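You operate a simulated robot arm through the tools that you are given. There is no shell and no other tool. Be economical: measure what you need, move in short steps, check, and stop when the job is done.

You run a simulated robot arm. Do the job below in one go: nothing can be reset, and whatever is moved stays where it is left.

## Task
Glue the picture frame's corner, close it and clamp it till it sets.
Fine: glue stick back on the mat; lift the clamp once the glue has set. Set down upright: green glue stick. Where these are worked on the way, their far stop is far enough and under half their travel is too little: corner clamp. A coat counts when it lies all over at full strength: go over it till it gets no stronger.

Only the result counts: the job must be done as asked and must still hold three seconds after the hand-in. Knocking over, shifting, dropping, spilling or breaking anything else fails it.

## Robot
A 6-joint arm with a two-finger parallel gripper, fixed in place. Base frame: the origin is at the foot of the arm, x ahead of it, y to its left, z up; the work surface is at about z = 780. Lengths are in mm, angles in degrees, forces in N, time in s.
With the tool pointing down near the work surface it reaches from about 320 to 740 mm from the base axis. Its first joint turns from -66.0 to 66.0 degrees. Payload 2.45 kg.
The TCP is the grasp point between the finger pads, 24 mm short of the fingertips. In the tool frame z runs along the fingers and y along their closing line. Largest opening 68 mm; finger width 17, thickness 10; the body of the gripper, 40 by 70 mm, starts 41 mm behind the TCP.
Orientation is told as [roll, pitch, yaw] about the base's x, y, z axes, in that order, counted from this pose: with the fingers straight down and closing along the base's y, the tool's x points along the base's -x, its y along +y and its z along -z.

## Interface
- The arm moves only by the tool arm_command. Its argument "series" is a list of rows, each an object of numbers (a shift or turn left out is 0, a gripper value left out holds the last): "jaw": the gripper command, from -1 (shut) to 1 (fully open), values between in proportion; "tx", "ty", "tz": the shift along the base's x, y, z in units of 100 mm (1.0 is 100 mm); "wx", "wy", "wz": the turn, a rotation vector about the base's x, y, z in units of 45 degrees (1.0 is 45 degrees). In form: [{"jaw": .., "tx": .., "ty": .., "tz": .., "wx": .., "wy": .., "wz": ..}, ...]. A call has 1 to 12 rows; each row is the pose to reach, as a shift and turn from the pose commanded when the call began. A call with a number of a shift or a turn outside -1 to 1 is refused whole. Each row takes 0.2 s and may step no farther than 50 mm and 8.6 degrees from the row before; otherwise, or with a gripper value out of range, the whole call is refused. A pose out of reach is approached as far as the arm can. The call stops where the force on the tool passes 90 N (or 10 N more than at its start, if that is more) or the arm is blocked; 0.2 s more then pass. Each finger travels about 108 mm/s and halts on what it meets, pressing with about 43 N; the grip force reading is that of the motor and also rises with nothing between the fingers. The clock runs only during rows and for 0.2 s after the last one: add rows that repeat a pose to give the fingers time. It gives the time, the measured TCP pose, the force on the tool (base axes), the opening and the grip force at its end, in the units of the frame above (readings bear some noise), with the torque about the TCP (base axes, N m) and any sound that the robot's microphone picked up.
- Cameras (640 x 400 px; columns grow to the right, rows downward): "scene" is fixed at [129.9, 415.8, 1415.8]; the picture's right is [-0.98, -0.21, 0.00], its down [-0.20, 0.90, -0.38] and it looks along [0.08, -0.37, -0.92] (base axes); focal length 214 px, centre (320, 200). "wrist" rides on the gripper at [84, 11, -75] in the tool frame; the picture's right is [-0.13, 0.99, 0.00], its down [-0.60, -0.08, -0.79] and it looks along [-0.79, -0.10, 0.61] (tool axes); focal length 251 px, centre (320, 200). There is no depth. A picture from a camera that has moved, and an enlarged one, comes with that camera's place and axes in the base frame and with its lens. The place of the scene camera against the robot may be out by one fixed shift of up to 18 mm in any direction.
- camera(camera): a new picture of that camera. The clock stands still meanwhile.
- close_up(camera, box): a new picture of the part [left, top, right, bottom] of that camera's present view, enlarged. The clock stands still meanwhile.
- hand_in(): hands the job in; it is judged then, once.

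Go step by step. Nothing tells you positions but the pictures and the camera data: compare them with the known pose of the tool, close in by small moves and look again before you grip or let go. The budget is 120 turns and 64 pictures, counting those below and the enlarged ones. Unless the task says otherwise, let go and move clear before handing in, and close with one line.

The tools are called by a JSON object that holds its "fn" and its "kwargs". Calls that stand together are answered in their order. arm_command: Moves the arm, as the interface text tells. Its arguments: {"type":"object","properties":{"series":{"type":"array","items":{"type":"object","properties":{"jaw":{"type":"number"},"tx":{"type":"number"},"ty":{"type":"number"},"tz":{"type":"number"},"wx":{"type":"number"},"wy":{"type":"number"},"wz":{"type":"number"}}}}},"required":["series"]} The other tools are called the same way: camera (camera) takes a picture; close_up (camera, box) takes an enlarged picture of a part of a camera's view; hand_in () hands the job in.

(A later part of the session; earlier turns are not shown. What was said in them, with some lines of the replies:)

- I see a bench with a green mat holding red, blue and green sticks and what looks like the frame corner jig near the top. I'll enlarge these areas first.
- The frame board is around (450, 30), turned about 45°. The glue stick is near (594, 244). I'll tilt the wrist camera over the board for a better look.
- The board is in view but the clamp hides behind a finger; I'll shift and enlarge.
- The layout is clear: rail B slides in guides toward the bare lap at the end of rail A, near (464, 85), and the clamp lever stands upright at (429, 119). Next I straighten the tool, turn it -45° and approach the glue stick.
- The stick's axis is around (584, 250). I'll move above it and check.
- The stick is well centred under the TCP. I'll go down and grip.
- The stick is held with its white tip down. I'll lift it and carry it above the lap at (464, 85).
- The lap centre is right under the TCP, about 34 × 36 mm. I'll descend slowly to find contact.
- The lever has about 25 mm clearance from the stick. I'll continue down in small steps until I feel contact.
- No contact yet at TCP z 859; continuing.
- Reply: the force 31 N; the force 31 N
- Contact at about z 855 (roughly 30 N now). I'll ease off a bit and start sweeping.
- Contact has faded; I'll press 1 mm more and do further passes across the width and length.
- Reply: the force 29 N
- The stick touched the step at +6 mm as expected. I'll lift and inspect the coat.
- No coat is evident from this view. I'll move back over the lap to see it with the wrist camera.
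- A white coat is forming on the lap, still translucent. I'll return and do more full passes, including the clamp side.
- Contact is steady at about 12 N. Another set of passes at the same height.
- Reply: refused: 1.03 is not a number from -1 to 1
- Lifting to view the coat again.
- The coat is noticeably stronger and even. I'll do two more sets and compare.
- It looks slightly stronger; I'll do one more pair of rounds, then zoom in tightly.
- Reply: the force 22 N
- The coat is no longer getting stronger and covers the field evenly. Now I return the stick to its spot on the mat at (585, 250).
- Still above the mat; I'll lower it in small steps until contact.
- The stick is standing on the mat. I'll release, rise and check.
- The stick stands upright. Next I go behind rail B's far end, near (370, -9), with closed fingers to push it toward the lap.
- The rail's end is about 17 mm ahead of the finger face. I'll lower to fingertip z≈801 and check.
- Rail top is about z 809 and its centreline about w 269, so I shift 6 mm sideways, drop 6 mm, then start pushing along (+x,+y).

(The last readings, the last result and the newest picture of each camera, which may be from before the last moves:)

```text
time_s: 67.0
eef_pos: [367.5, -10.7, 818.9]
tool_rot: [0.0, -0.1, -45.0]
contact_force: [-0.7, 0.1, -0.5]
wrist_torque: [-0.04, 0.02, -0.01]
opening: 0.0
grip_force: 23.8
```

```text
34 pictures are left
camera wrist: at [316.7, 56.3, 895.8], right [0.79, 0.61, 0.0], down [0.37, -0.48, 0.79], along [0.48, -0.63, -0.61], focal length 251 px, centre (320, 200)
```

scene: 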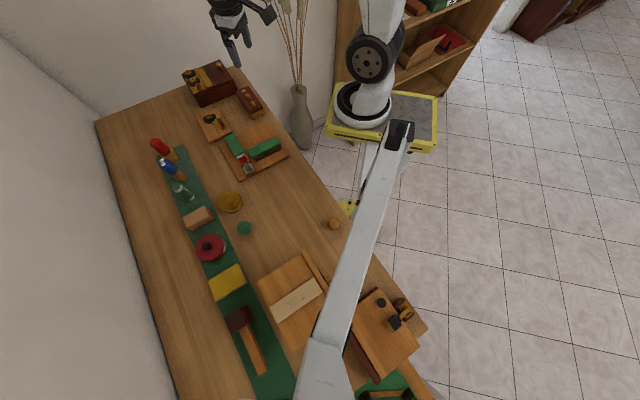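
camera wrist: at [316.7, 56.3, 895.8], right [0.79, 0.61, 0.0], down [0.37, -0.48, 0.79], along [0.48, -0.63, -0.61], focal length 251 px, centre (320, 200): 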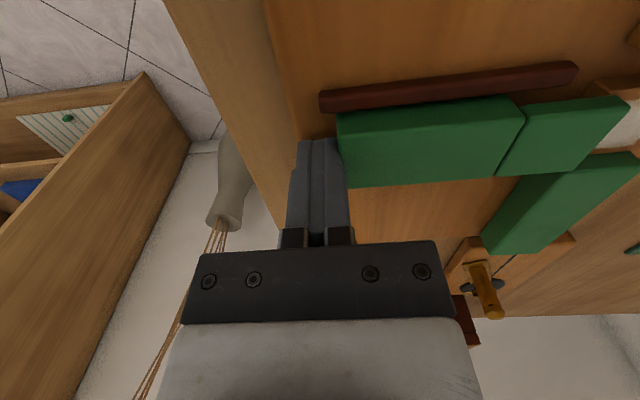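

The rail is sliding smoothly. Continuing the push.

{"fn": "arm_command", "kwargs": {"series": [{"tx": 0.03, "ty": 0.03}, {"tx": 0.06, "ty": 0.06}, {"tx": 0.09, "ty": 0.09}, {"tx": 0.12, "ty": 0.12}, {"tx": 0.15, "ty": 0.15}, {"tx": 0.18, "ty": 0.18}]}}

{"fn": "arm_command", "kwargs": {"series": [{"tx": 0.015, "ty": 0.015}, {"tx": 0.03, "ty": 0.03}, {"tx": 0.03, "ty": 0.03}]}}

{"fn": "camera", "kwargs": {"camera": "wrist"}}

{"fn": "close_up", "kwargs": {"camera": "scene", "box": [220, 130, 280, 180]}}

```text
time_s: 68.4
eef_pos: [386.2, 6.7, 821.1]
tool_rot: [0.0, -0.1, -45.0]
contact_force: [-1.0, -1.7, -1.0]
wrist_torque: [-0.05, 0.06, -0.03]
opening: 0.1
grip_force: 23.2
```

```text
time_s: 69.2
eef_pos: [387.9, 9.8, 821.1]
tool_rot: [0.0, 0.0, -45.0]
contact_force: [-1.3, 0.4, 0.8]
wrist_torque: [0.02, 0.03, 0.03]
opening: 0.4
grip_force: 23.6
```

```text
33 pictures are left
camera wrist: at [337.6, 76.9, 896.0], right [0.79, 0.61, 0.0], down [0.37, -0.48, 0.79], along [0.48, -0.63, -0.61], focal length 251 px, centre (320, 200)
```

wrist: 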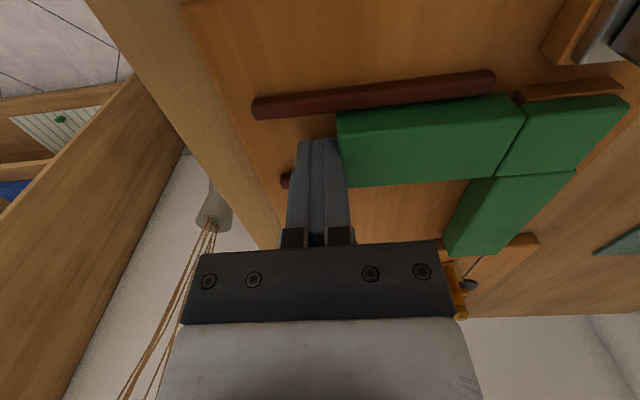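

```text
8.00 times, centred on (250, 155) of scene
camera zoom: at [129.9, 415.8, 1415.8], right [-0.98, -0.21, 0.0], down [-0.2, 0.9, -0.38], along [0.08, -0.37, -0.92], focal length 1716 px, centre (880, 560)
```

zoom: 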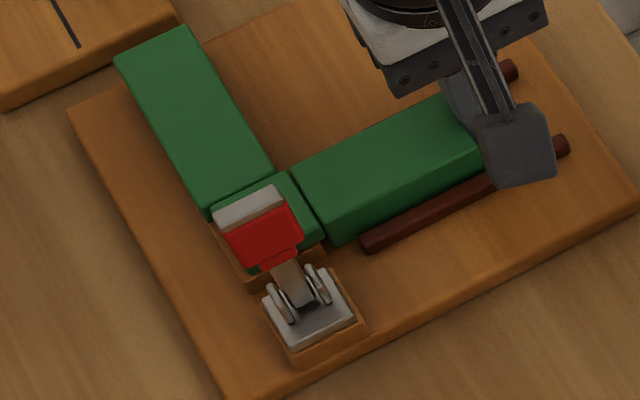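

The tongue nearly covers the lap. I'll push in 1 mm steps until it stops.

{"fn": "arm_command", "kwargs": {"series": [{"tx": 0.01, "ty": 0.01}, {"tx": 0.02, "ty": 0.02}, {"tx": 0.02, "ty": 0.02}]}}

{"fn": "arm_command", "kwargs": {"series": [{"tx": 0.007, "ty": 0.007}, {"tx": 0.014, "ty": 0.014}, {"tx": 0.014, "ty": 0.014}]}}

{"fn": "arm_command", "kwargs": {"series": [{"tx": 0.007, "ty": 0.007}, {"tx": 0.014, "ty": 0.014}, {"tx": 0.014, "ty": 0.014}]}}

{"fn": "close_up", "kwargs": {"camera": "scene", "box": [220, 130, 280, 180]}}

```text
time_s: 70.0
eef_pos: [390.5, 12.4, 821.3]
tool_rot: [-0.1, 0.0, -45.1]
contact_force: [-0.3, -1.5, 1.0]
wrist_torque: [-0.01, 0.03, 0.03]
opening: 0.0
grip_force: 23.7
```

```text
time_s: 70.8
eef_pos: [390.9, 13.3, 821.1]
tool_rot: [-0.1, 0.1, -45.1]
contact_force: [-2.4, -13.5, 1.5]
wrist_torque: [-0.23, 0.03, -0.07]
opening: 0.0
grip_force: 24.0
```

```text
time_s: 71.6
eef_pos: [391.7, 12.7, 821.0]
tool_rot: [-0.2, 0.3, -45.0]
contact_force: [-12.2, -42.7, -1.4]
wrist_torque: [-0.65, 0.13, -0.13]
opening: 0.1
grip_force: 24.0
```

```text
8.00 times, centred on (250, 155) of scene
camera zoom: at [129.7, 414.9, 1416.1], right [-0.98, -0.21, 0.0], down [-0.2, 0.9, -0.38], along [0.08, -0.37, -0.92], focal length 1716 px, centre (880, 560)
```

zoom: 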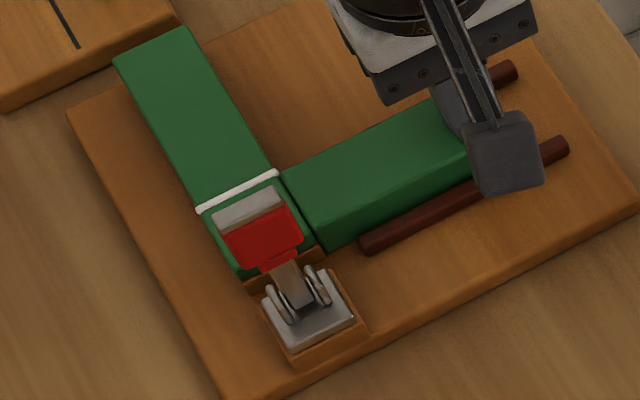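

The rail hit its stop and a white squeeze-out line appeared: the joint is closed. I'll back off, rise and turn the tool +90° so the camera sees the clamp lever in profile.

{"fn": "arm_command", "kwargs": {"series": [{"tx": -0.05, "ty": -0.05}, {"tx": -0.12, "ty": -0.12}, {"tx": -0.12, "ty": -0.12, "tz": 0.4}, {"tx": -0.12, "ty": -0.12, "tz": 0.8}, {"tx": -0.12, "ty": -0.12, "tz": 1.0}]}}

{"fn": "arm_command", "kwargs": {"series": [{"wz": 0.18, "tz": 0.3}, {"wz": 0.36, "tz": 0.4, "ty": 0.2}, {"wz": 0.54, "tz": 0.4, "ty": 0.4}, {"wz": 0.72, "tz": 0.4, "ty": 0.6}, {"wz": 0.9, "tz": 0.4, "ty": 0.8}, {"wz": 1.0, "tz": 0.4, "ty": 1.0}]}}

{"fn": "arm_command", "kwargs": {"series": [{"wz": 0.18, "ty": 0.1}, {"wz": 0.36, "ty": 0.2}, {"wz": 0.54, "ty": 0.3}, {"wz": 0.72, "ty": 0.4}, {"wz": 0.9, "ty": 0.4}, {"wz": 1.0, "ty": 0.4}]}}

{"fn": "camera", "kwargs": {"camera": "wrist"}}

```text
time_s: 72.8
eef_pos: [382.4, 2.3, 920.5]
tool_rot: [0.1, 0.0, -45.0]
contact_force: [-0.1, 0.4, 0.4]
wrist_torque: [-0.04, -0.02, 0.02]
opening: 0.0
grip_force: 23.5
```

```text
time_s: 74.2
eef_pos: [382.2, 102.4, 960.7]
tool_rot: [0.0, 0.0, 0.1]
contact_force: [0.0, -0.4, 0.1]
wrist_torque: [0.0, -0.01, 0.05]
opening: 0.3
grip_force: 23.9
```

```text
time_s: 75.6
eef_pos: [381.1, 142.5, 961.2]
tool_rot: [0.0, -0.1, 45.1]
contact_force: [-0.1, -0.1, -0.5]
wrist_torque: [-0.01, -0.02, -0.04]
opening: 0.2
grip_force: 23.2
```

```text
30 pictures are left
camera wrist: at [315.0, 90.9, 1036.0], right [-0.61, 0.79, 0.0], down [0.48, 0.37, 0.79], along [0.63, 0.48, -0.61], focal length 251 px, centre (320, 200)
```

wrist: 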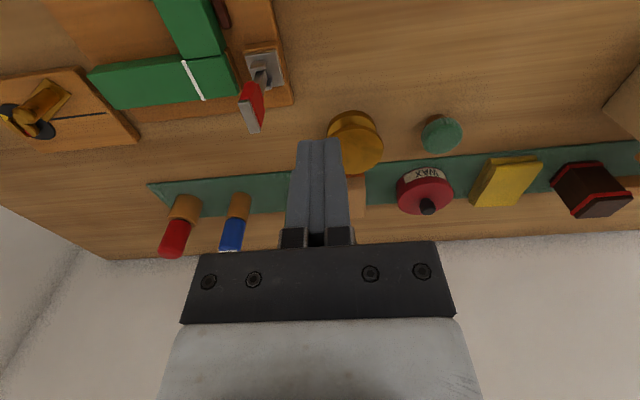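

The lever is seen in profile now. I'll zoom in to measure it.

{"fn": "close_up", "kwargs": {"camera": "wrist", "box": [190, 30, 310, 140]}}

{"fn": "arm_command", "kwargs": {"series": [{"tz": -0.3, "tx": -0.05, "ty": -0.05}, {"tz": -0.6, "tx": -0.05, "ty": -0.05}, {"tz": -0.8, "tx": -0.05, "ty": -0.05}, {"tz": -0.8, "tx": -0.05, "ty": -0.05}]}}

{"fn": "camera", "kwargs": {"camera": "wrist"}}

```text
3.64 times, centred on (250, 85) of wrist
camera zoom: at [315.0, 90.9, 1036.0], right [-0.61, 0.79, 0.0], down [0.48, 0.37, 0.79], along [0.63, 0.48, -0.61], focal length 914 px, centre (574, 618)
```

zoom: 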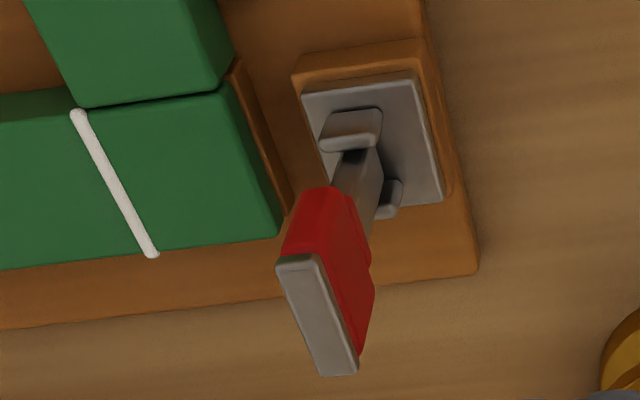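

```text
time_s: 76.6
eef_pos: [375.2, 136.9, 881.3]
tool_rot: [0.0, 0.0, 45.0]
contact_force: [0.5, -0.7, -0.4]
wrist_torque: [-0.01, 0.01, 0.0]
opening: 0.2
grip_force: 23.6
```

```text
28 pictures are left
camera wrist: at [309.6, 85.5, 956.6], right [-0.61, 0.79, 0.0], down [0.48, 0.37, 0.79], along [0.63, 0.48, -0.61], focal length 251 px, centre (320, 200)
```

wrist: 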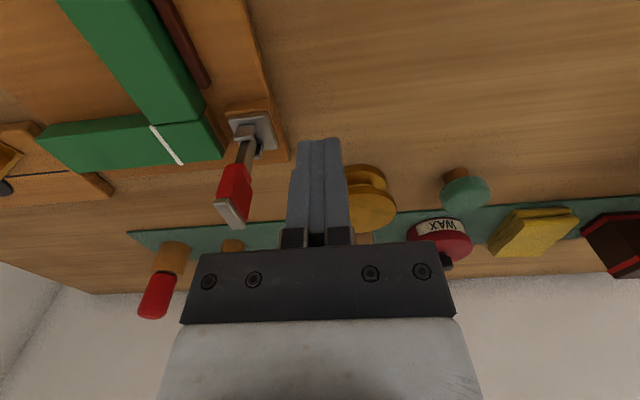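

The lever pivots near w 224, z 812, with its head top at (433, 116, 877), so closing swings it toward (+x,−y) onto the joint. I'll place the closed fingers behind it.

{"fn": "arm_command", "kwargs": {"series": [{"tx": 0.2}, {"tx": 0.37}, {"tx": 0.37}]}}

{"fn": "camera", "kwargs": {"camera": "wrist"}}

```text
time_s: 77.4
eef_pos: [412.9, 136.8, 881.0]
tool_rot: [0.0, 0.0, 45.0]
contact_force: [0.5, -0.2, -0.2]
wrist_torque: [0.0, -0.02, 0.01]
opening: 0.0
grip_force: 23.4
```

```text
27 pictures are left
camera wrist: at [346.5, 85.1, 956.3], right [-0.61, 0.79, 0.0], down [0.48, 0.37, 0.79], along [0.63, 0.48, -0.61], focal length 251 px, centre (320, 200)
```

wrist: 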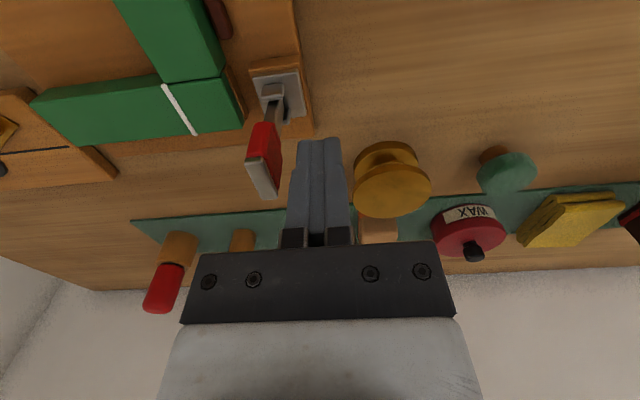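

Aligned behind the lever. Pushing it over through the first 45°.

{"fn": "arm_command", "kwargs": {"series": [{"tx": 0.05, "ty": -0.05}, {"tx": 0.085, "ty": -0.085}, {"tx": 0.125, "ty": -0.125}, {"tx": 0.167, "ty": -0.167}, {"tx": 0.21, "ty": -0.21, "tz": -0.012}, {"tx": 0.249, "ty": -0.249, "tz": -0.025}, {"tx": 0.286, "ty": -0.286, "tz": -0.05}, {"tx": 0.323, "ty": -0.323, "tz": -0.083}]}}

{"fn": "camera", "kwargs": {"camera": "wrist"}}

```text
time_s: 79.2
eef_pos: [445.3, 104.4, 872.4]
tool_rot: [0.0, 0.0, 45.0]
contact_force: [-2.6, 0.8, -0.4]
wrist_torque: [0.0, 0.06, 0.03]
opening: 0.1
grip_force: 23.5
```

```text
26 pictures are left
camera wrist: at [379.0, 53.2, 947.9], right [-0.61, 0.79, 0.0], down [0.48, 0.37, 0.79], along [0.63, 0.48, -0.61], focal length 251 px, centre (320, 200)
```

wrist: 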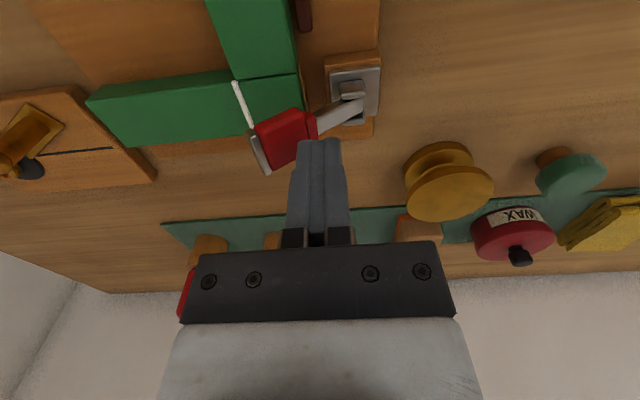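

The lever is following well. Continuing down to the stop.

{"fn": "arm_command", "kwargs": {"series": [{"tx": 0.03, "ty": -0.03, "tz": -0.04}, {"tx": 0.061, "ty": -0.061, "tz": -0.081}, {"tx": 0.085, "ty": -0.085, "tz": -0.13}, {"tx": 0.105, "ty": -0.105, "tz": -0.183}, {"tx": 0.118, "ty": -0.118, "tz": -0.22}]}}

{"fn": "camera", "kwargs": {"camera": "wrist"}}

```text
time_s: 80.3
eef_pos: [455.5, 96.3, 858.7]
tool_rot: [0.0, 0.2, 45.1]
contact_force: [-16.8, 4.5, 42.2]
wrist_torque: [-0.22, 0.21, -0.16]
opening: 0.0
grip_force: 23.1
stopped in row 5: the force on the tool passed its limit (the readings are from after the stop); the commanded pose is now the measured one
```

```text
25 pictures are left
camera wrist: at [389.0, 44.2, 933.6], right [-0.61, 0.79, 0.0], down [0.48, 0.37, 0.79], along [0.63, 0.48, -0.61], focal length 251 px, centre (320, 200)
```

wrist: 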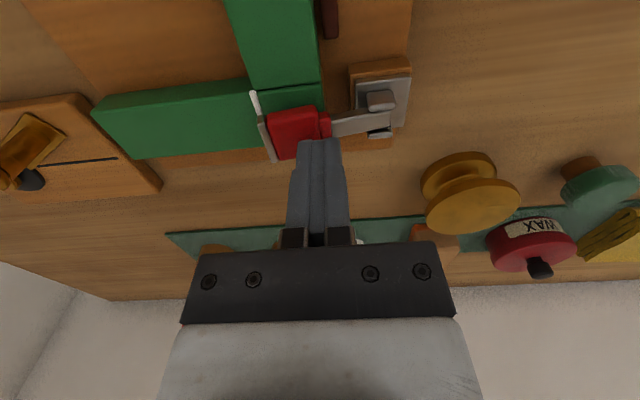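

Force limit was reached at tip z ≈ 834, so the lever may be at its stop. I'll zoom in to check.

{"fn": "close_up", "kwargs": {"camera": "wrist", "box": [220, 40, 430, 180]}}

{"fn": "close_up", "kwargs": {"camera": "scene", "box": [215, 125, 275, 175]}}

```text
2.86 times, centred on (325, 110) of wrist
camera zoom: at [389.0, 44.2, 933.6], right [-0.61, 0.79, 0.0], down [0.48, 0.37, 0.79], along [0.63, 0.48, -0.61], focal length 718 px, centre (306, 457)
```

zoom: 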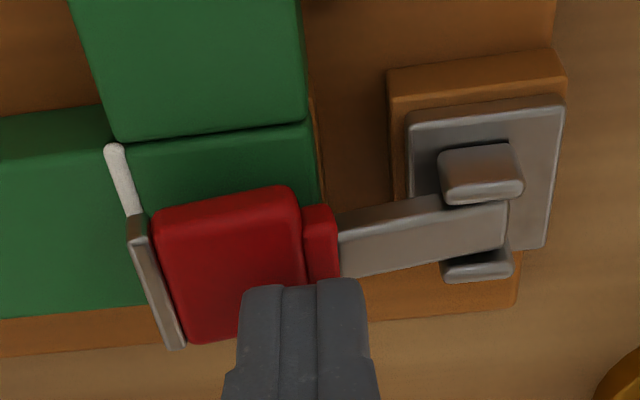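

```text
8.00 times, centred on (245, 150) of scene
camera zoom: at [128.9, 415.8, 1415.9], right [-0.98, -0.21, 0.0], down [-0.2, 0.9, -0.38], along [0.08, -0.37, -0.92], focal length 1716 px, centre (920, 600)
```

zoom: 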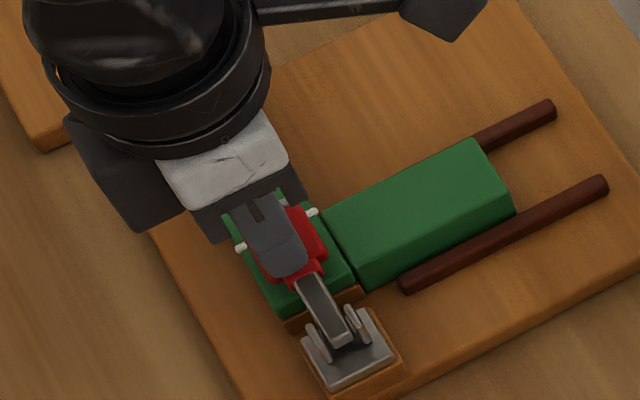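

The lever lies nearly flat on the joint. I'll press lightly once more to confirm it's at its stop.

{"fn": "arm_command", "kwargs": {"series": [{"tz": -0.005}, {"tz": -0.01}, {"tz": -0.01}]}}

```text
time_s: 81.1
eef_pos: [456.3, 96.2, 858.0]
tool_rot: [0.0, 0.0, 45.1]
contact_force: [-25.1, 6.9, 66.6]
wrist_torque: [-0.42, 0.29, -0.21]
opening: 0.0
grip_force: 23.9
```

It's stiff, so it's at its stop. I'll lift off to see if the lever stays down, and watch for the glue setting.

{"fn": "arm_command", "kwargs": {"series": [{"tz": 0.1}, {"tz": 0.4}, {"tz": 0.8}, {"tz": 0.8}]}}

{"fn": "close_up", "kwargs": {"camera": "wrist", "box": [200, 0, 440, 150]}}

{"fn": "close_up", "kwargs": {"camera": "scene", "box": [215, 125, 275, 175]}}

```text
time_s: 82.1
eef_pos: [457.0, 96.1, 935.8]
tool_rot: [0.2, 0.2, 45.1]
contact_force: [0.1, 0.2, 0.0]
wrist_torque: [0.0, 0.03, -0.01]
opening: 0.0
grip_force: 23.4
```

```text
2.67 times, centred on (320, 75) of wrist
camera zoom: at [390.2, 43.9, 1010.2], right [-0.61, 0.79, 0.0], down [0.48, 0.37, 0.79], along [0.63, 0.48, -0.61], focal length 670 px, centre (320, 533)
```

zoom: 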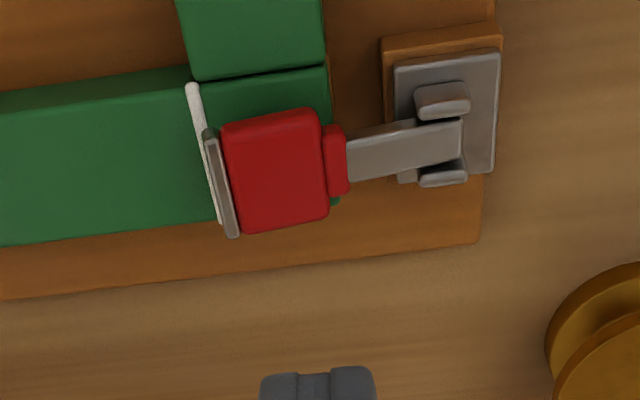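

```text
8.00 times, centred on (245, 150) of scene
camera zoom: at [129.9, 415.8, 1415.8], right [-0.98, -0.21, 0.0], down [-0.2, 0.9, -0.38], along [0.08, -0.37, -0.92], focal length 1716 px, centre (920, 600)
```

zoom: 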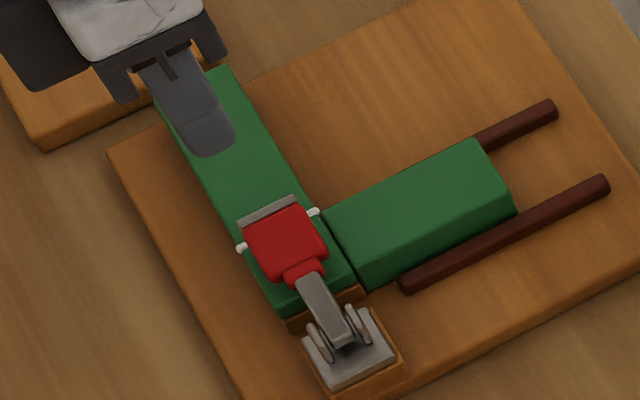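

The lever stays down on the joint. While the glue sets, I'll turn the tool back −90° and hover over the head with the jaws open.

{"fn": "arm_command", "kwargs": {"series": [{"wz": -0.18, "tz": 0.1, "jaw": 1}, {"wz": -0.36, "tz": 0.1}, {"wz": -0.54, "tz": 0.1}, {"wz": -0.72, "tz": 0.1}, {"wz": -0.9, "tz": 0.1}, {"wz": -1.0, "tz": 0.1}]}}

{"fn": "arm_command", "kwargs": {"series": [{"wz": -0.18}, {"wz": -0.36}, {"wz": -0.54}, {"wz": -0.72, "tx": 0.04, "ty": -0.06}, {"wz": -0.9, "tx": 0.07, "ty": -0.12}, {"wz": -1.0, "tx": 0.07, "ty": -0.12}, {"wz": -1.0, "tx": 0.07, "ty": -0.12}]}}

{"fn": "camera", "kwargs": {"camera": "wrist"}}

```text
time_s: 83.5
eef_pos: [455.7, 96.1, 945.5]
tool_rot: [0.0, 0.1, 0.0]
contact_force: [-0.3, 0.6, 0.0]
wrist_torque: [-0.05, -0.01, 0.05]
opening: 67.9
grip_force: 0.0
```

```text
time_s: 85.1
eef_pos: [463.7, 84.0, 945.5]
tool_rot: [0.1, 0.1, -45.1]
contact_force: [0.1, -0.4, -0.6]
wrist_torque: [0.02, 0.01, 0.02]
opening: 67.9
grip_force: 0.1
```

```text
20 pictures are left
camera wrist: at [412.5, 150.7, 1020.7], right [0.79, 0.61, 0.0], down [0.37, -0.48, 0.79], along [0.48, -0.63, -0.61], focal length 251 px, centre (320, 200)
```

wrist: 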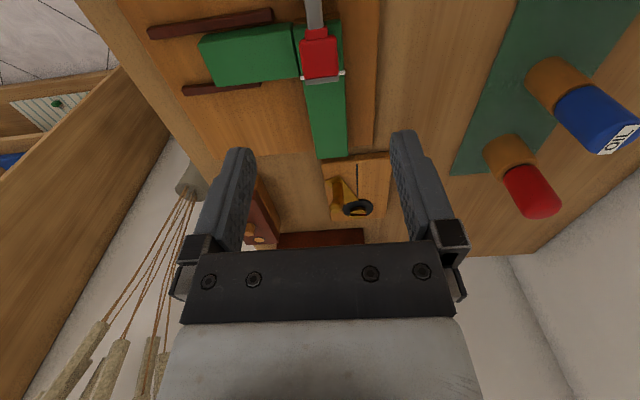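

Aligned over the head. Waiting for the glue, listening and watching the white bead.

{"fn": "arm_command", "kwargs": {"series": [{"tz": 0}, {"tz": 0}, {"tz": 0}, {"tz": 0}, {"tz": 0}, {"tz": 0}, {"tz": 0}, {"tz": 0}, {"tz": 0}, {"tz": 0}, {"tz": 0}, {"tz": 0}]}}

{"fn": "arm_command", "kwargs": {"series": [{"tz": 0}, {"tz": 0}, {"tz": 0}, {"tz": 0}, {"tz": 0}, {"tz": 0}, {"tz": 0}, {"tz": 0}, {"tz": 0}, {"tz": 0}, {"tz": 0}, {"tz": 0}]}}

{"fn": "close_up", "kwargs": {"camera": "wrist", "box": [260, 0, 380, 100]}}

```text
time_s: 87.7
eef_pos: [463.2, 83.6, 946.1]
tool_rot: [0.2, 0.2, -45.0]
contact_force: [-0.3, 0.3, 0.0]
wrist_torque: [0.0, -0.02, 0.0]
opening: 68.2
grip_force: 0.1
```

```text
time_s: 90.3
eef_pos: [462.2, 83.9, 944.2]
tool_rot: [0.1, 0.2, -44.9]
contact_force: [-1.2, -0.1, -0.2]
wrist_torque: [0.03, -0.01, 0.0]
opening: 67.8
grip_force: 0.0
```

```text
4.00 times, centred on (320, 50) of wrist
camera zoom: at [412.3, 150.6, 1020.7], right [0.79, 0.61, 0.0], down [0.37, -0.48, 0.79], along [0.48, -0.63, -0.61], focal length 1006 px, centre (320, 800)
```

zoom: 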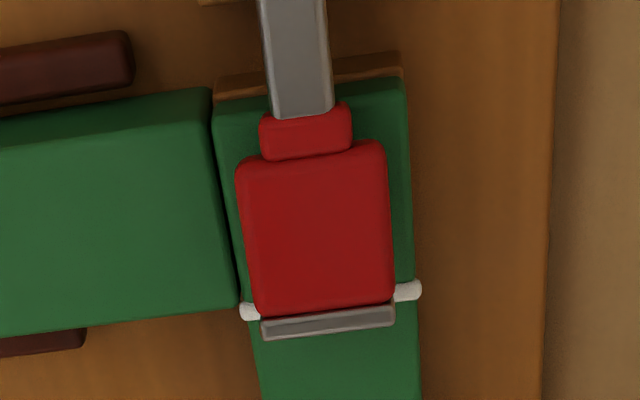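

Bead still white. Waiting longer.

{"fn": "arm_command", "kwargs": {"series": [{"tz": 0}, {"tz": 0}, {"tz": 0}, {"tz": 0}, {"tz": 0}, {"tz": 0}, {"tz": 0}, {"tz": 0}, {"tz": 0}, {"tz": 0}, {"tz": 0}, {"tz": 0}]}}

{"fn": "arm_command", "kwargs": {"series": [{"tz": 0}, {"tz": 0}, {"tz": 0}, {"tz": 0}, {"tz": 0}, {"tz": 0}, {"tz": 0}, {"tz": 0}, {"tz": 0}, {"tz": 0}, {"tz": 0}, {"tz": 0}]}}

{"fn": "arm_command", "kwargs": {"series": [{"tz": 0}, {"tz": 0}, {"tz": 0}, {"tz": 0}, {"tz": 0}, {"tz": 0}, {"tz": 0}, {"tz": 0}, {"tz": 0}, {"tz": 0}, {"tz": 0}, {"tz": 0}]}}

{"fn": "arm_command", "kwargs": {"series": [{"tz": 0}, {"tz": 0}, {"tz": 0}, {"tz": 0}, {"tz": 0}, {"tz": 0}, {"tz": 0}, {"tz": 0}, {"tz": 0}, {"tz": 0}, {"tz": 0}, {"tz": 0}]}}

{"fn": "close_up", "kwargs": {"camera": "wrist", "box": [260, 0, 380, 100]}}

```text
time_s: 92.9
eef_pos: [463.2, 83.8, 945.1]
tool_rot: [0.1, 0.1, -44.9]
contact_force: [-0.4, -0.1, 0.1]
wrist_torque: [0.01, 0.02, 0.01]
opening: 68.2
grip_force: 0.1
```

```text
time_s: 95.5
eef_pos: [464.2, 84.1, 945.2]
tool_rot: [0.1, 0.1, -44.9]
contact_force: [0.1, 1.5, -0.1]
wrist_torque: [-0.02, 0.03, 0.02]
opening: 68.0
grip_force: 0.1
```

```text
time_s: 98.1
eef_pos: [463.3, 84.4, 945.1]
tool_rot: [0.1, 0.1, -44.9]
contact_force: [-0.4, -0.1, -0.1]
wrist_torque: [0.02, 0.0, 0.0]
opening: 68.3
grip_force: 0.0
```

```text
time_s: 100.7
eef_pos: [464.1, 82.6, 944.1]
tool_rot: [0.2, 0.2, -44.9]
contact_force: [-0.4, 0.1, 0.8]
wrist_torque: [-0.01, 0.02, 0.0]
opening: 67.9
grip_force: 0.0
```

```text
4.00 times, centred on (320, 50) of wrist
camera zoom: at [412.3, 150.6, 1020.7], right [0.79, 0.61, 0.0], down [0.37, -0.48, 0.79], along [0.48, -0.63, -0.61], focal length 1006 px, centre (320, 800)
```

zoom: 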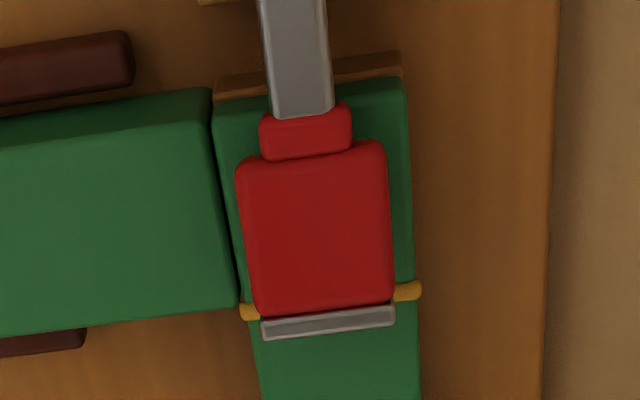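

The bead has turned amber, so the glue has set. I'll wait a little longer while lowering the open jaws around the head, tips staying above the rail.

{"fn": "arm_command", "kwargs": {"series": [{"tz": 0}, {"tz": 0}, {"tz": 0}, {"tz": 0}, {"tz": 0}, {"tz": 0}, {"tz": 0}, {"tz": 0}, {"tz": 0}, {"tz": 0}, {"tz": 0}, {"tz": 0}]}}

{"fn": "arm_command", "kwargs": {"series": [{"tz": -0.4}, {"tz": -0.8}, {"tz": -0.95}, {"tz": -1.0}, {"tz": -1.0}]}}

{"fn": "arm_command", "kwargs": {"series": [{"tz": -0.03}, {"tz": -0.05}, {"tz": -0.05}]}}

{"fn": "camera", "kwargs": {"camera": "wrist"}}

```text
time_s: 103.3
eef_pos: [464.6, 83.5, 945.4]
tool_rot: [0.1, 0.0, -44.9]
contact_force: [0.8, 0.7, 0.4]
wrist_torque: [0.01, -0.03, 0.02]
opening: 67.9
grip_force: 0.1
```

```text
time_s: 104.5
eef_pos: [463.9, 83.9, 843.3]
tool_rot: [0.1, 0.1, -44.9]
contact_force: [-0.2, -0.4, 1.2]
wrist_torque: [0.0, -0.03, 0.0]
opening: 67.8
grip_force: 0.0
```

```text
time_s: 105.3
eef_pos: [463.1, 84.1, 839.4]
tool_rot: [0.0, 0.0, -44.9]
contact_force: [-0.9, -0.1, 0.2]
wrist_torque: [0.02, -0.02, 0.0]
opening: 67.9
grip_force: 0.2
```

```text
17 pictures are left
camera wrist: at [412.3, 150.5, 915.5], right [0.79, 0.61, 0.0], down [0.37, -0.48, 0.79], along [0.48, -0.63, -0.61], focal length 251 px, centre (320, 200)
```

wrist: 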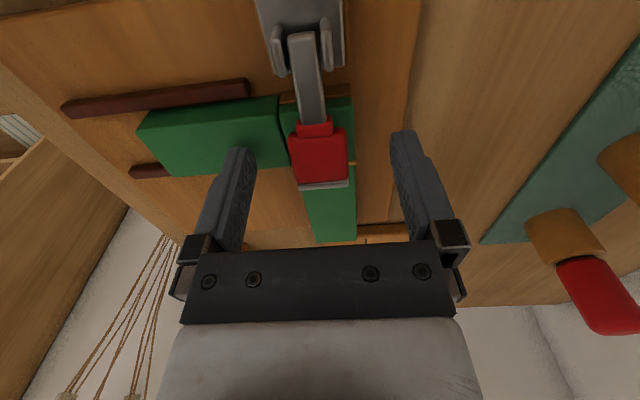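

The head sits between the fingers. I'll grip it and lift along the arc to about 45°.

{"fn": "arm_command", "kwargs": {"series": [{"jaw": -1}, {"tz": 0}, {"tz": 0}, {"tz": 0}]}}

{"fn": "arm_command", "kwargs": {"series": [{"tx": -0.005, "ty": 0.005, "tz": 0.055}, {"tx": -0.011, "ty": 0.011, "tz": 0.111}, {"tx": -0.024, "ty": 0.024, "tz": 0.165}, {"tx": -0.041, "ty": 0.041, "tz": 0.215}, {"tx": -0.064, "ty": 0.064, "tz": 0.26}, {"tx": -0.089, "ty": 0.089, "tz": 0.304}]}}

{"fn": "camera", "kwargs": {"camera": "wrist"}}

```text
time_s: 106.3
eef_pos: [464.0, 83.8, 840.9]
tool_rot: [0.1, 0.0, -45.1]
contact_force: [0.0, 1.8, -2.0]
wrist_torque: [-0.03, -0.16, -0.49]
opening: 17.9
grip_force: 35.6
```

```text
time_s: 107.7
eef_pos: [455.0, 92.2, 871.7]
tool_rot: [0.1, 0.2, -44.8]
contact_force: [5.1, -13.8, 3.7]
wrist_torque: [-0.46, -0.21, 0.0]
opening: 17.7
grip_force: 36.1
```

```text
16 pictures are left
camera wrist: at [403.7, 159.1, 946.8], right [0.79, 0.61, 0.0], down [0.37, -0.48, 0.79], along [0.48, -0.63, -0.61], focal length 251 px, centre (320, 200)
```

wrist: 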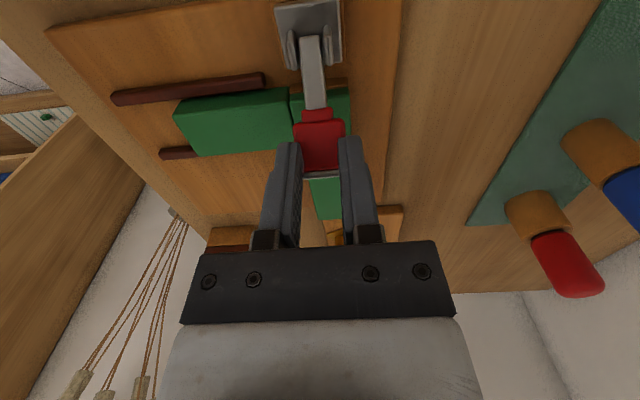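

It's unclear whether the lever rose; I'll zoom in.

{"fn": "close_up", "kwargs": {"camera": "wrist", "box": [250, 0, 390, 200]}}

{"fn": "close_up", "kwargs": {"camera": "scene", "box": [215, 115, 287, 175]}}

```text
2.00 times, centred on (320, 100) of wrist
camera zoom: at [403.7, 159.1, 946.8], right [0.79, 0.61, 0.0], down [0.37, -0.48, 0.79], along [0.48, -0.63, -0.61], focal length 503 px, centre (320, 400)
```

zoom: 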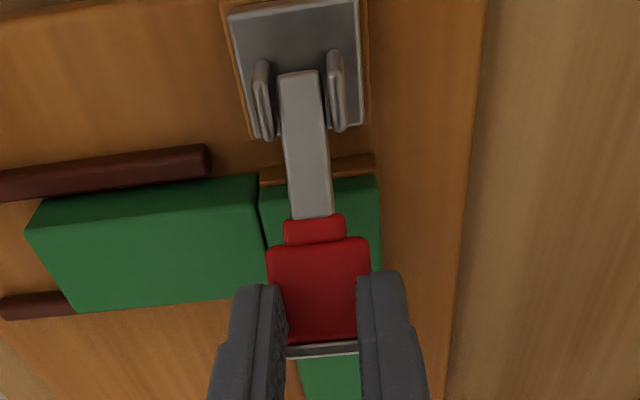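

```text
6.67 times, centred on (251, 145) of scene
camera zoom: at [130.0, 415.5, 1415.9], right [-0.98, -0.21, 0.0], down [-0.2, 0.9, -0.38], along [0.08, -0.37, -0.92], focal length 1430 px, centre (780, 567)
```

zoom: 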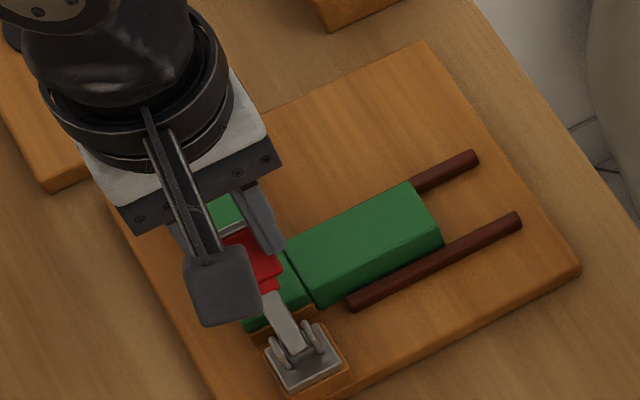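

The lever has risen only some 20°; I'll keep lifting, mainly upward, and recheck.

{"fn": "arm_command", "kwargs": {"series": [{"tz": 0.03, "tx": 0.0}, {"tz": 0.06, "tx": -0.01, "ty": 0.01}, {"tz": 0.09, "tx": -0.03, "ty": 0.03}, {"tz": 0.11, "tx": -0.06, "ty": 0.06}, {"tz": 0.11, "tx": -0.06, "ty": 0.06}]}}

{"fn": "close_up", "kwargs": {"camera": "wrist", "box": [250, 0, 390, 200]}}

```text
time_s: 108.9
eef_pos: [448.1, 98.7, 880.7]
tool_rot: [0.1, 0.1, -44.8]
contact_force: [0.8, -0.1, 0.2]
wrist_torque: [0.01, 0.0, 0.01]
opening: 0.0
grip_force: 23.1
```

```text
2.00 times, centred on (320, 100) of wrist
camera zoom: at [397.3, 165.7, 957.1], right [0.79, 0.61, 0.0], down [0.37, -0.48, 0.79], along [0.48, -0.63, -0.61], focal length 503 px, centre (320, 400)
```

zoom: 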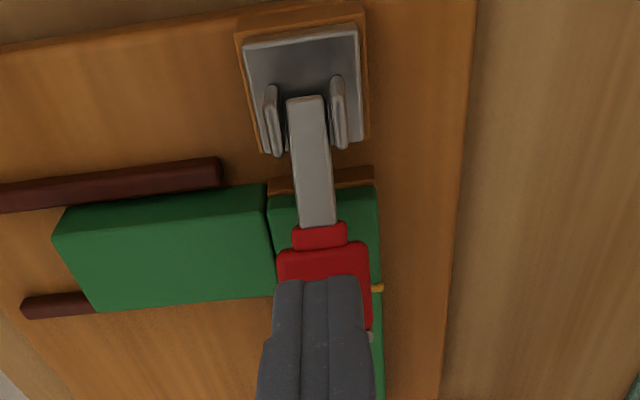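

The grip slipped off. I'll rise, open and look at where the lever is.

{"fn": "arm_command", "kwargs": {"series": [{"tz": 0.3, "jaw": 0.2}, {"tz": 0.6, "tx": 0.1, "ty": -0.1}, {"tz": 0.65, "tx": 0.16, "ty": -0.15}, {"tz": 0.65, "tx": 0.16, "ty": -0.15}]}}

{"fn": "close_up", "kwargs": {"camera": "wrist", "box": [250, 0, 390, 130]}}

{"fn": "close_up", "kwargs": {"camera": "scene", "box": [215, 125, 275, 175]}}

```text
time_s: 109.9
eef_pos: [465.1, 85.0, 946.8]
tool_rot: [0.0, 0.1, -45.0]
contact_force: [0.9, 0.0, -0.1]
wrist_torque: [-0.02, 0.0, 0.0]
opening: 40.5
grip_force: 0.0
```

```text
3.08 times, centred on (320, 65) of wrist
camera zoom: at [413.6, 150.7, 1021.8], right [0.79, 0.61, 0.0], down [0.37, -0.48, 0.79], along [0.48, -0.63, -0.61], focal length 774 px, centre (320, 615)
```

zoom: 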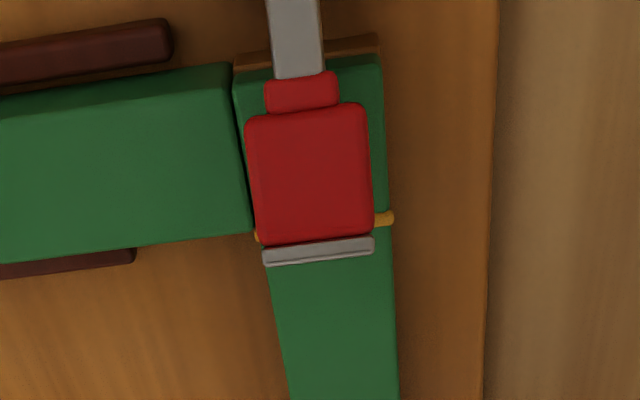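

```text
8.00 times, centred on (245, 150) of scene
camera zoom: at [129.9, 415.8, 1415.8], right [-0.98, -0.21, 0.0], down [-0.2, 0.9, -0.38], along [0.08, -0.37, -0.92], focal length 1716 px, centre (920, 600)
```

zoom: 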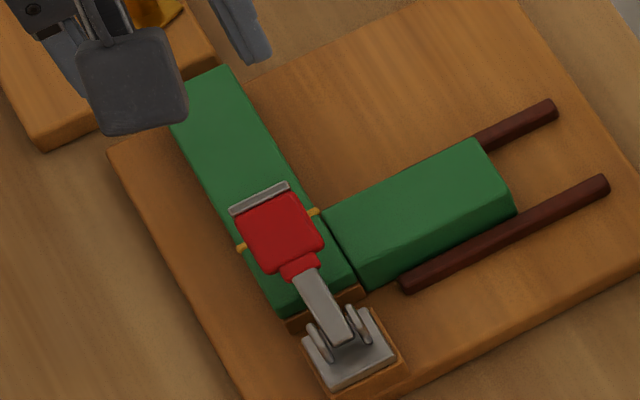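

The lever stays slightly raised where it was left, so I'll take a fresh, deeper bite further out and lift more slowly.

{"fn": "arm_command", "kwargs": {"series": [{"jaw": 0.5, "tz": -0.45}, {"tz": -0.9, "tx": 0.005, "ty": -0.01}, {"tz": -1.0, "tx": 0.01, "ty": -0.02}, {"tz": -1.0, "tx": 0.01, "ty": -0.02}]}}

{"fn": "arm_command", "kwargs": {"series": [{"tz": -0.05}, {"tz": -0.09}, {"tz": -0.09}, {"tz": -0.09, "jaw": -1}, {"tz": -0.09}, {"tz": -0.09}, {"tz": -0.09}]}}

{"fn": "close_up", "kwargs": {"camera": "wrist", "box": [240, 40, 400, 220]}}

```text
time_s: 110.9
eef_pos: [466.0, 82.2, 846.7]
tool_rot: [0.1, 0.1, -44.8]
contact_force: [0.4, -0.6, -0.6]
wrist_torque: [-0.01, 0.03, 0.0]
opening: 51.0
grip_force: 0.1
```

```text
time_s: 112.5
eef_pos: [466.2, 82.1, 837.9]
tool_rot: [0.1, 0.1, -45.1]
contact_force: [0.2, -1.3, -1.7]
wrist_torque: [-0.04, -0.2, -0.23]
opening: 18.2
grip_force: 37.0
```

```text
2.22 times, centred on (320, 130) of wrist
camera zoom: at [414.1, 148.7, 913.2], right [0.79, 0.61, 0.0], down [0.37, -0.48, 0.79], along [0.48, -0.63, -0.61], focal length 559 px, centre (320, 356)
```

zoom: 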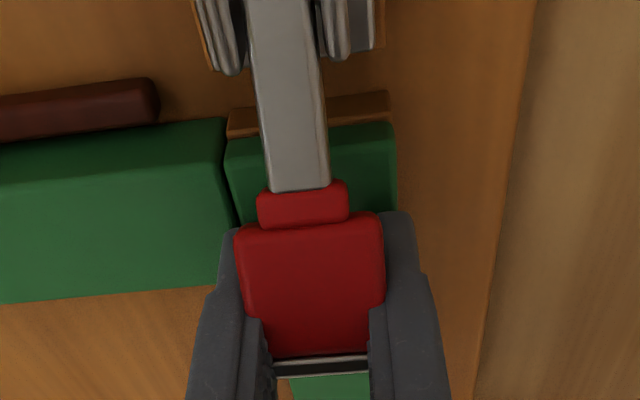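

Held firmly now. Lifting slowly along the arc.

{"fn": "arm_command", "kwargs": {"series": [{"tz": 0.02}, {"tz": 0.04, "tx": -0.005, "ty": 0.005}, {"tz": 0.06, "tx": -0.01, "ty": 0.01}, {"tz": 0.09, "tx": -0.016, "ty": 0.016}, {"tz": 0.12, "tx": -0.026, "ty": 0.026}, {"tz": 0.15, "tx": -0.037, "ty": 0.037}, {"tz": 0.18, "tx": -0.05, "ty": 0.05}, {"tz": 0.195, "tx": -0.055, "ty": 0.055}]}}

{"fn": "close_up", "kwargs": {"camera": "wrist", "box": [240, 40, 400, 220]}}

```text
time_s: 114.3
eef_pos: [460.6, 86.5, 857.5]
tool_rot: [0.1, 0.0, -44.9]
contact_force: [4.1, -4.6, -17.7]
wrist_torque: [-0.52, -0.81, -0.15]
opening: 18.7
grip_force: 36.4
```

```text
2.22 times, centred on (320, 130) of wrist
camera zoom: at [409.3, 153.5, 932.4], right [0.79, 0.61, 0.0], down [0.37, -0.48, 0.79], along [0.48, -0.63, -0.61], focal length 559 px, centre (320, 356)
```

zoom: 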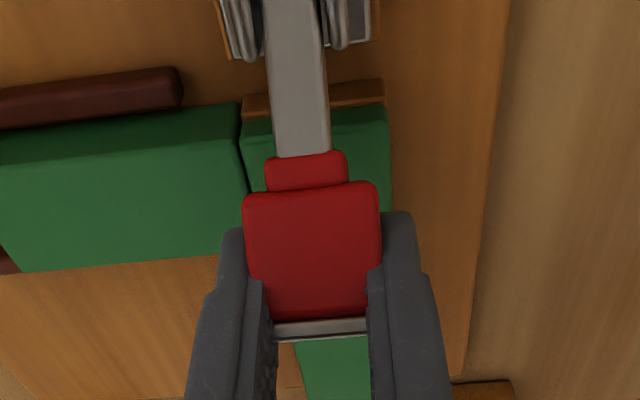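

The friction grip slips, but the lever holds where it is left (about 25° up). I'll release, then tilt the closed fingers 45° to get under the head's end and push it up positively.

{"fn": "arm_command", "kwargs": {"series": [{"jaw": 0.3}, {"jaw": 0.5}, {"tz": 0.3}, {"tz": 0.7}, {"tz": 0.9, "tx": 0.2, "ty": -0.2, "jaw": -1}, {"tz": 0.9, "tx": 0.4, "ty": -0.385}, {"tz": 0.9, "tx": 0.4, "ty": -0.385}]}}

{"fn": "arm_command", "kwargs": {"series": [{"wx": 0.12, "wy": 0.12}, {"wx": 0.24, "wy": 0.24}, {"wx": 0.36, "wy": 0.36}, {"wx": 0.48, "wy": 0.48}, {"wx": 0.6, "wy": 0.6}, {"wx": 0.707, "wy": 0.707}, {"wx": 0.707, "wy": 0.707}]}}

{"fn": "camera", "kwargs": {"camera": "wrist"}}

{"fn": "close_up", "kwargs": {"camera": "scene", "box": [190, 100, 290, 180]}}

```text
time_s: 115.9
eef_pos: [499.1, 46.7, 947.9]
tool_rot: [0.1, 0.1, -44.9]
contact_force: [-0.4, -0.5, -0.2]
wrist_torque: [-0.02, 0.01, -0.03]
opening: 0.2
grip_force: 23.6
```

```text
time_s: 117.5
eef_pos: [500.6, 49.4, 947.3]
tool_rot: [0.2, 45.3, -44.9]
contact_force: [0.1, 0.5, 0.4]
wrist_torque: [0.0, -0.02, 0.0]
opening: 0.1
grip_force: 23.5
```

```text
8 pictures are left
camera wrist: at [503.9, 60.4, 1060.0], right [0.77, 0.64, -0.09], down [0.64, -0.75, 0.13], along [0.02, -0.16, -0.99], focal length 251 px, centre (320, 200)
```

wrist: 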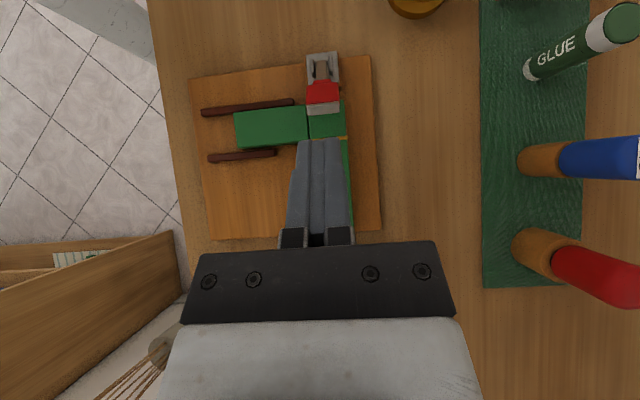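

```text
5.00 times, centred on (240, 140) of scene
camera zoom: at [129.9, 415.8, 1415.8], right [-0.98, -0.21, 0.0], down [-0.2, 0.9, -0.38], along [0.08, -0.37, -0.92], focal length 1072 px, centre (720, 500)
```

zoom: 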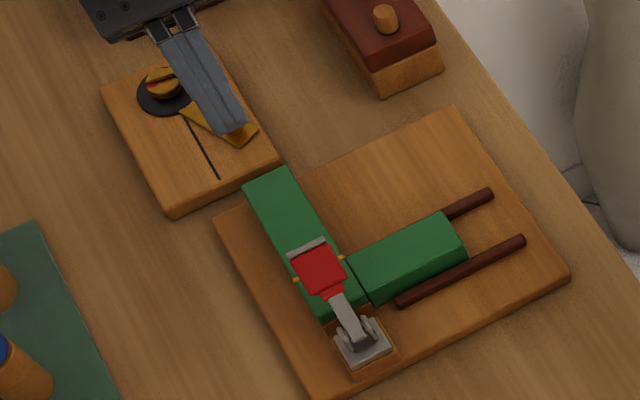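

The lever is actually around 48° up now. I'll lower the tilted fingers outside it and push it back along its arc to open.

{"fn": "arm_command", "kwargs": {"series": [{"tz": -0.45}, {"tz": -0.9}, {"tz": -1.0}, {"tz": -1.0}]}}

{"fn": "arm_command", "kwargs": {"series": [{"tx": -0.07, "ty": 0.07, "tz": 0.025}, {"tx": -0.141, "ty": 0.141, "tz": 0.05}, {"tx": -0.18, "ty": 0.18, "tz": 0.105}, {"tx": -0.219, "ty": 0.219, "tz": 0.157}, {"tx": -0.253, "ty": 0.253, "tz": 0.212}, {"tx": -0.296, "ty": 0.296, "tz": 0.259}, {"tx": -0.349, "ty": 0.349, "tz": 0.306}, {"tx": -0.405, "ty": 0.405, "tz": 0.339}]}}

{"fn": "camera", "kwargs": {"camera": "wrist"}}

```text
time_s: 118.5
eef_pos: [500.3, 48.5, 847.4]
tool_rot: [0.2, 45.0, -45.0]
contact_force: [-0.5, -0.4, -0.8]
wrist_torque: [-0.04, -0.04, -0.02]
opening: 0.0
grip_force: 23.3
```

```text
time_s: 120.3
eef_pos: [460.2, 88.8, 880.9]
tool_rot: [0.3, 44.9, -44.9]
contact_force: [-0.1, -0.5, -0.1]
wrist_torque: [-0.04, -0.05, -0.03]
opening: 0.1
grip_force: 24.0
```

```text
6 pictures are left
camera wrist: at [464.1, 101.1, 994.0], right [0.77, 0.64, -0.09], down [0.64, -0.75, 0.13], along [0.02, -0.16, -0.99], focal length 251 px, centre (320, 200)
```

wrist: 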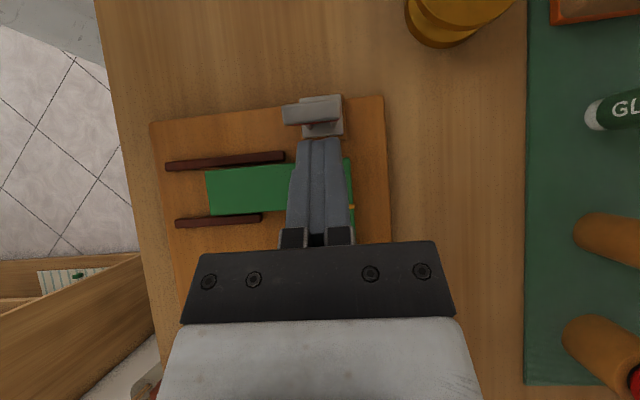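

The lever looks nearly upright. A few more millimetres to reach the open stop.

{"fn": "arm_command", "kwargs": {"series": [{"tx": -0.03, "ty": 0.03, "tz": 0.01}, {"tx": -0.06, "ty": 0.06, "tz": 0.015}, {"tx": -0.08, "ty": 0.08, "tz": 0.015}, {"tx": -0.08, "ty": 0.08, "tz": 0.015}]}}

```text
time_s: 121.3
eef_pos: [454.2, 95.3, 882.1]
tool_rot: [0.4, 44.7, -44.9]
contact_force: [15.9, -25.4, 0.8]
wrist_torque: [-0.28, -0.19, 0.22]
opening: 0.1
grip_force: 23.9
```

The open stop is reached. I'll back off, rise and check everything.

{"fn": "arm_command", "kwargs": {"series": [{"tx": 0.15, "ty": -0.15}, {"tx": 0.35, "ty": -0.35}, {"tx": 0.45, "ty": -0.45, "tz": 0.4}, {"tx": 0.45, "ty": -0.45, "tz": 0.85}, {"tx": 0.45, "ty": -0.45, "tz": 1.0}, {"tx": 0.45, "ty": -0.45, "tz": 1.0}]}}

{"fn": "arm_command", "kwargs": {"series": [{"wx": -0.12, "wy": -0.12}, {"wx": -0.24, "wy": -0.24}, {"wx": -0.36, "wy": -0.36}, {"wx": -0.48, "wy": -0.48}, {"wx": -0.6, "wy": -0.6}, {"wx": -0.7, "wy": -0.7, "tz": 0.2}]}}

{"fn": "close_up", "kwargs": {"camera": "scene", "box": [140, 110, 290, 220]}}

{"fn": "camera", "kwargs": {"camera": "wrist"}}

```text
time_s: 122.7
eef_pos: [497.8, 51.9, 983.2]
tool_rot: [0.1, 45.1, -45.0]
contact_force: [0.3, 0.5, -0.4]
wrist_torque: [-0.04, -0.02, -0.01]
opening: 0.3
grip_force: 23.6
```

```text
time_s: 124.1
eef_pos: [496.9, 51.0, 1003.3]
tool_rot: [0.1, 0.3, -44.9]
contact_force: [-1.2, -0.3, -0.2]
wrist_torque: [-0.01, 0.03, 0.02]
opening: 0.0
grip_force: 24.0
```

```text
3.64 times, centred on (215, 165) of scene
camera zoom: at [129.9, 415.8, 1415.8], right [-0.98, -0.21, 0.0], down [-0.2, 0.9, -0.38], along [0.08, -0.37, -0.92], focal length 780 px, centre (702, 327)
```

zoom: 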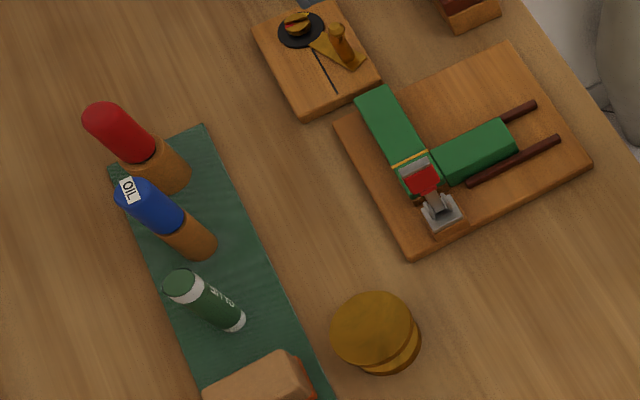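

```text
4 pictures are left
camera wrist: at [446.1, 118.6, 1079.4], right [0.79, 0.61, 0.0], down [0.37, -0.49, 0.79], along [0.48, -0.62, -0.61], focal length 251 px, centre (320, 200)
```

wrist: 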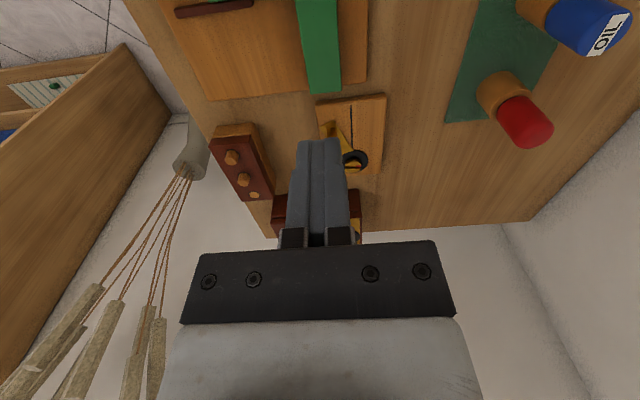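

The clamp is open, the joint is closed with an amber set bead, and the glue stick is upright on the mat. The arm is clear, so I'm handing in.

{"fn": "hand_in", "kwargs": {}}

```text
The job is handed in.
```

The frame's corner is glued, closed, and was clamped until the bead turned amber; the clamp is lifted and the glue stick is back upright on the mat.
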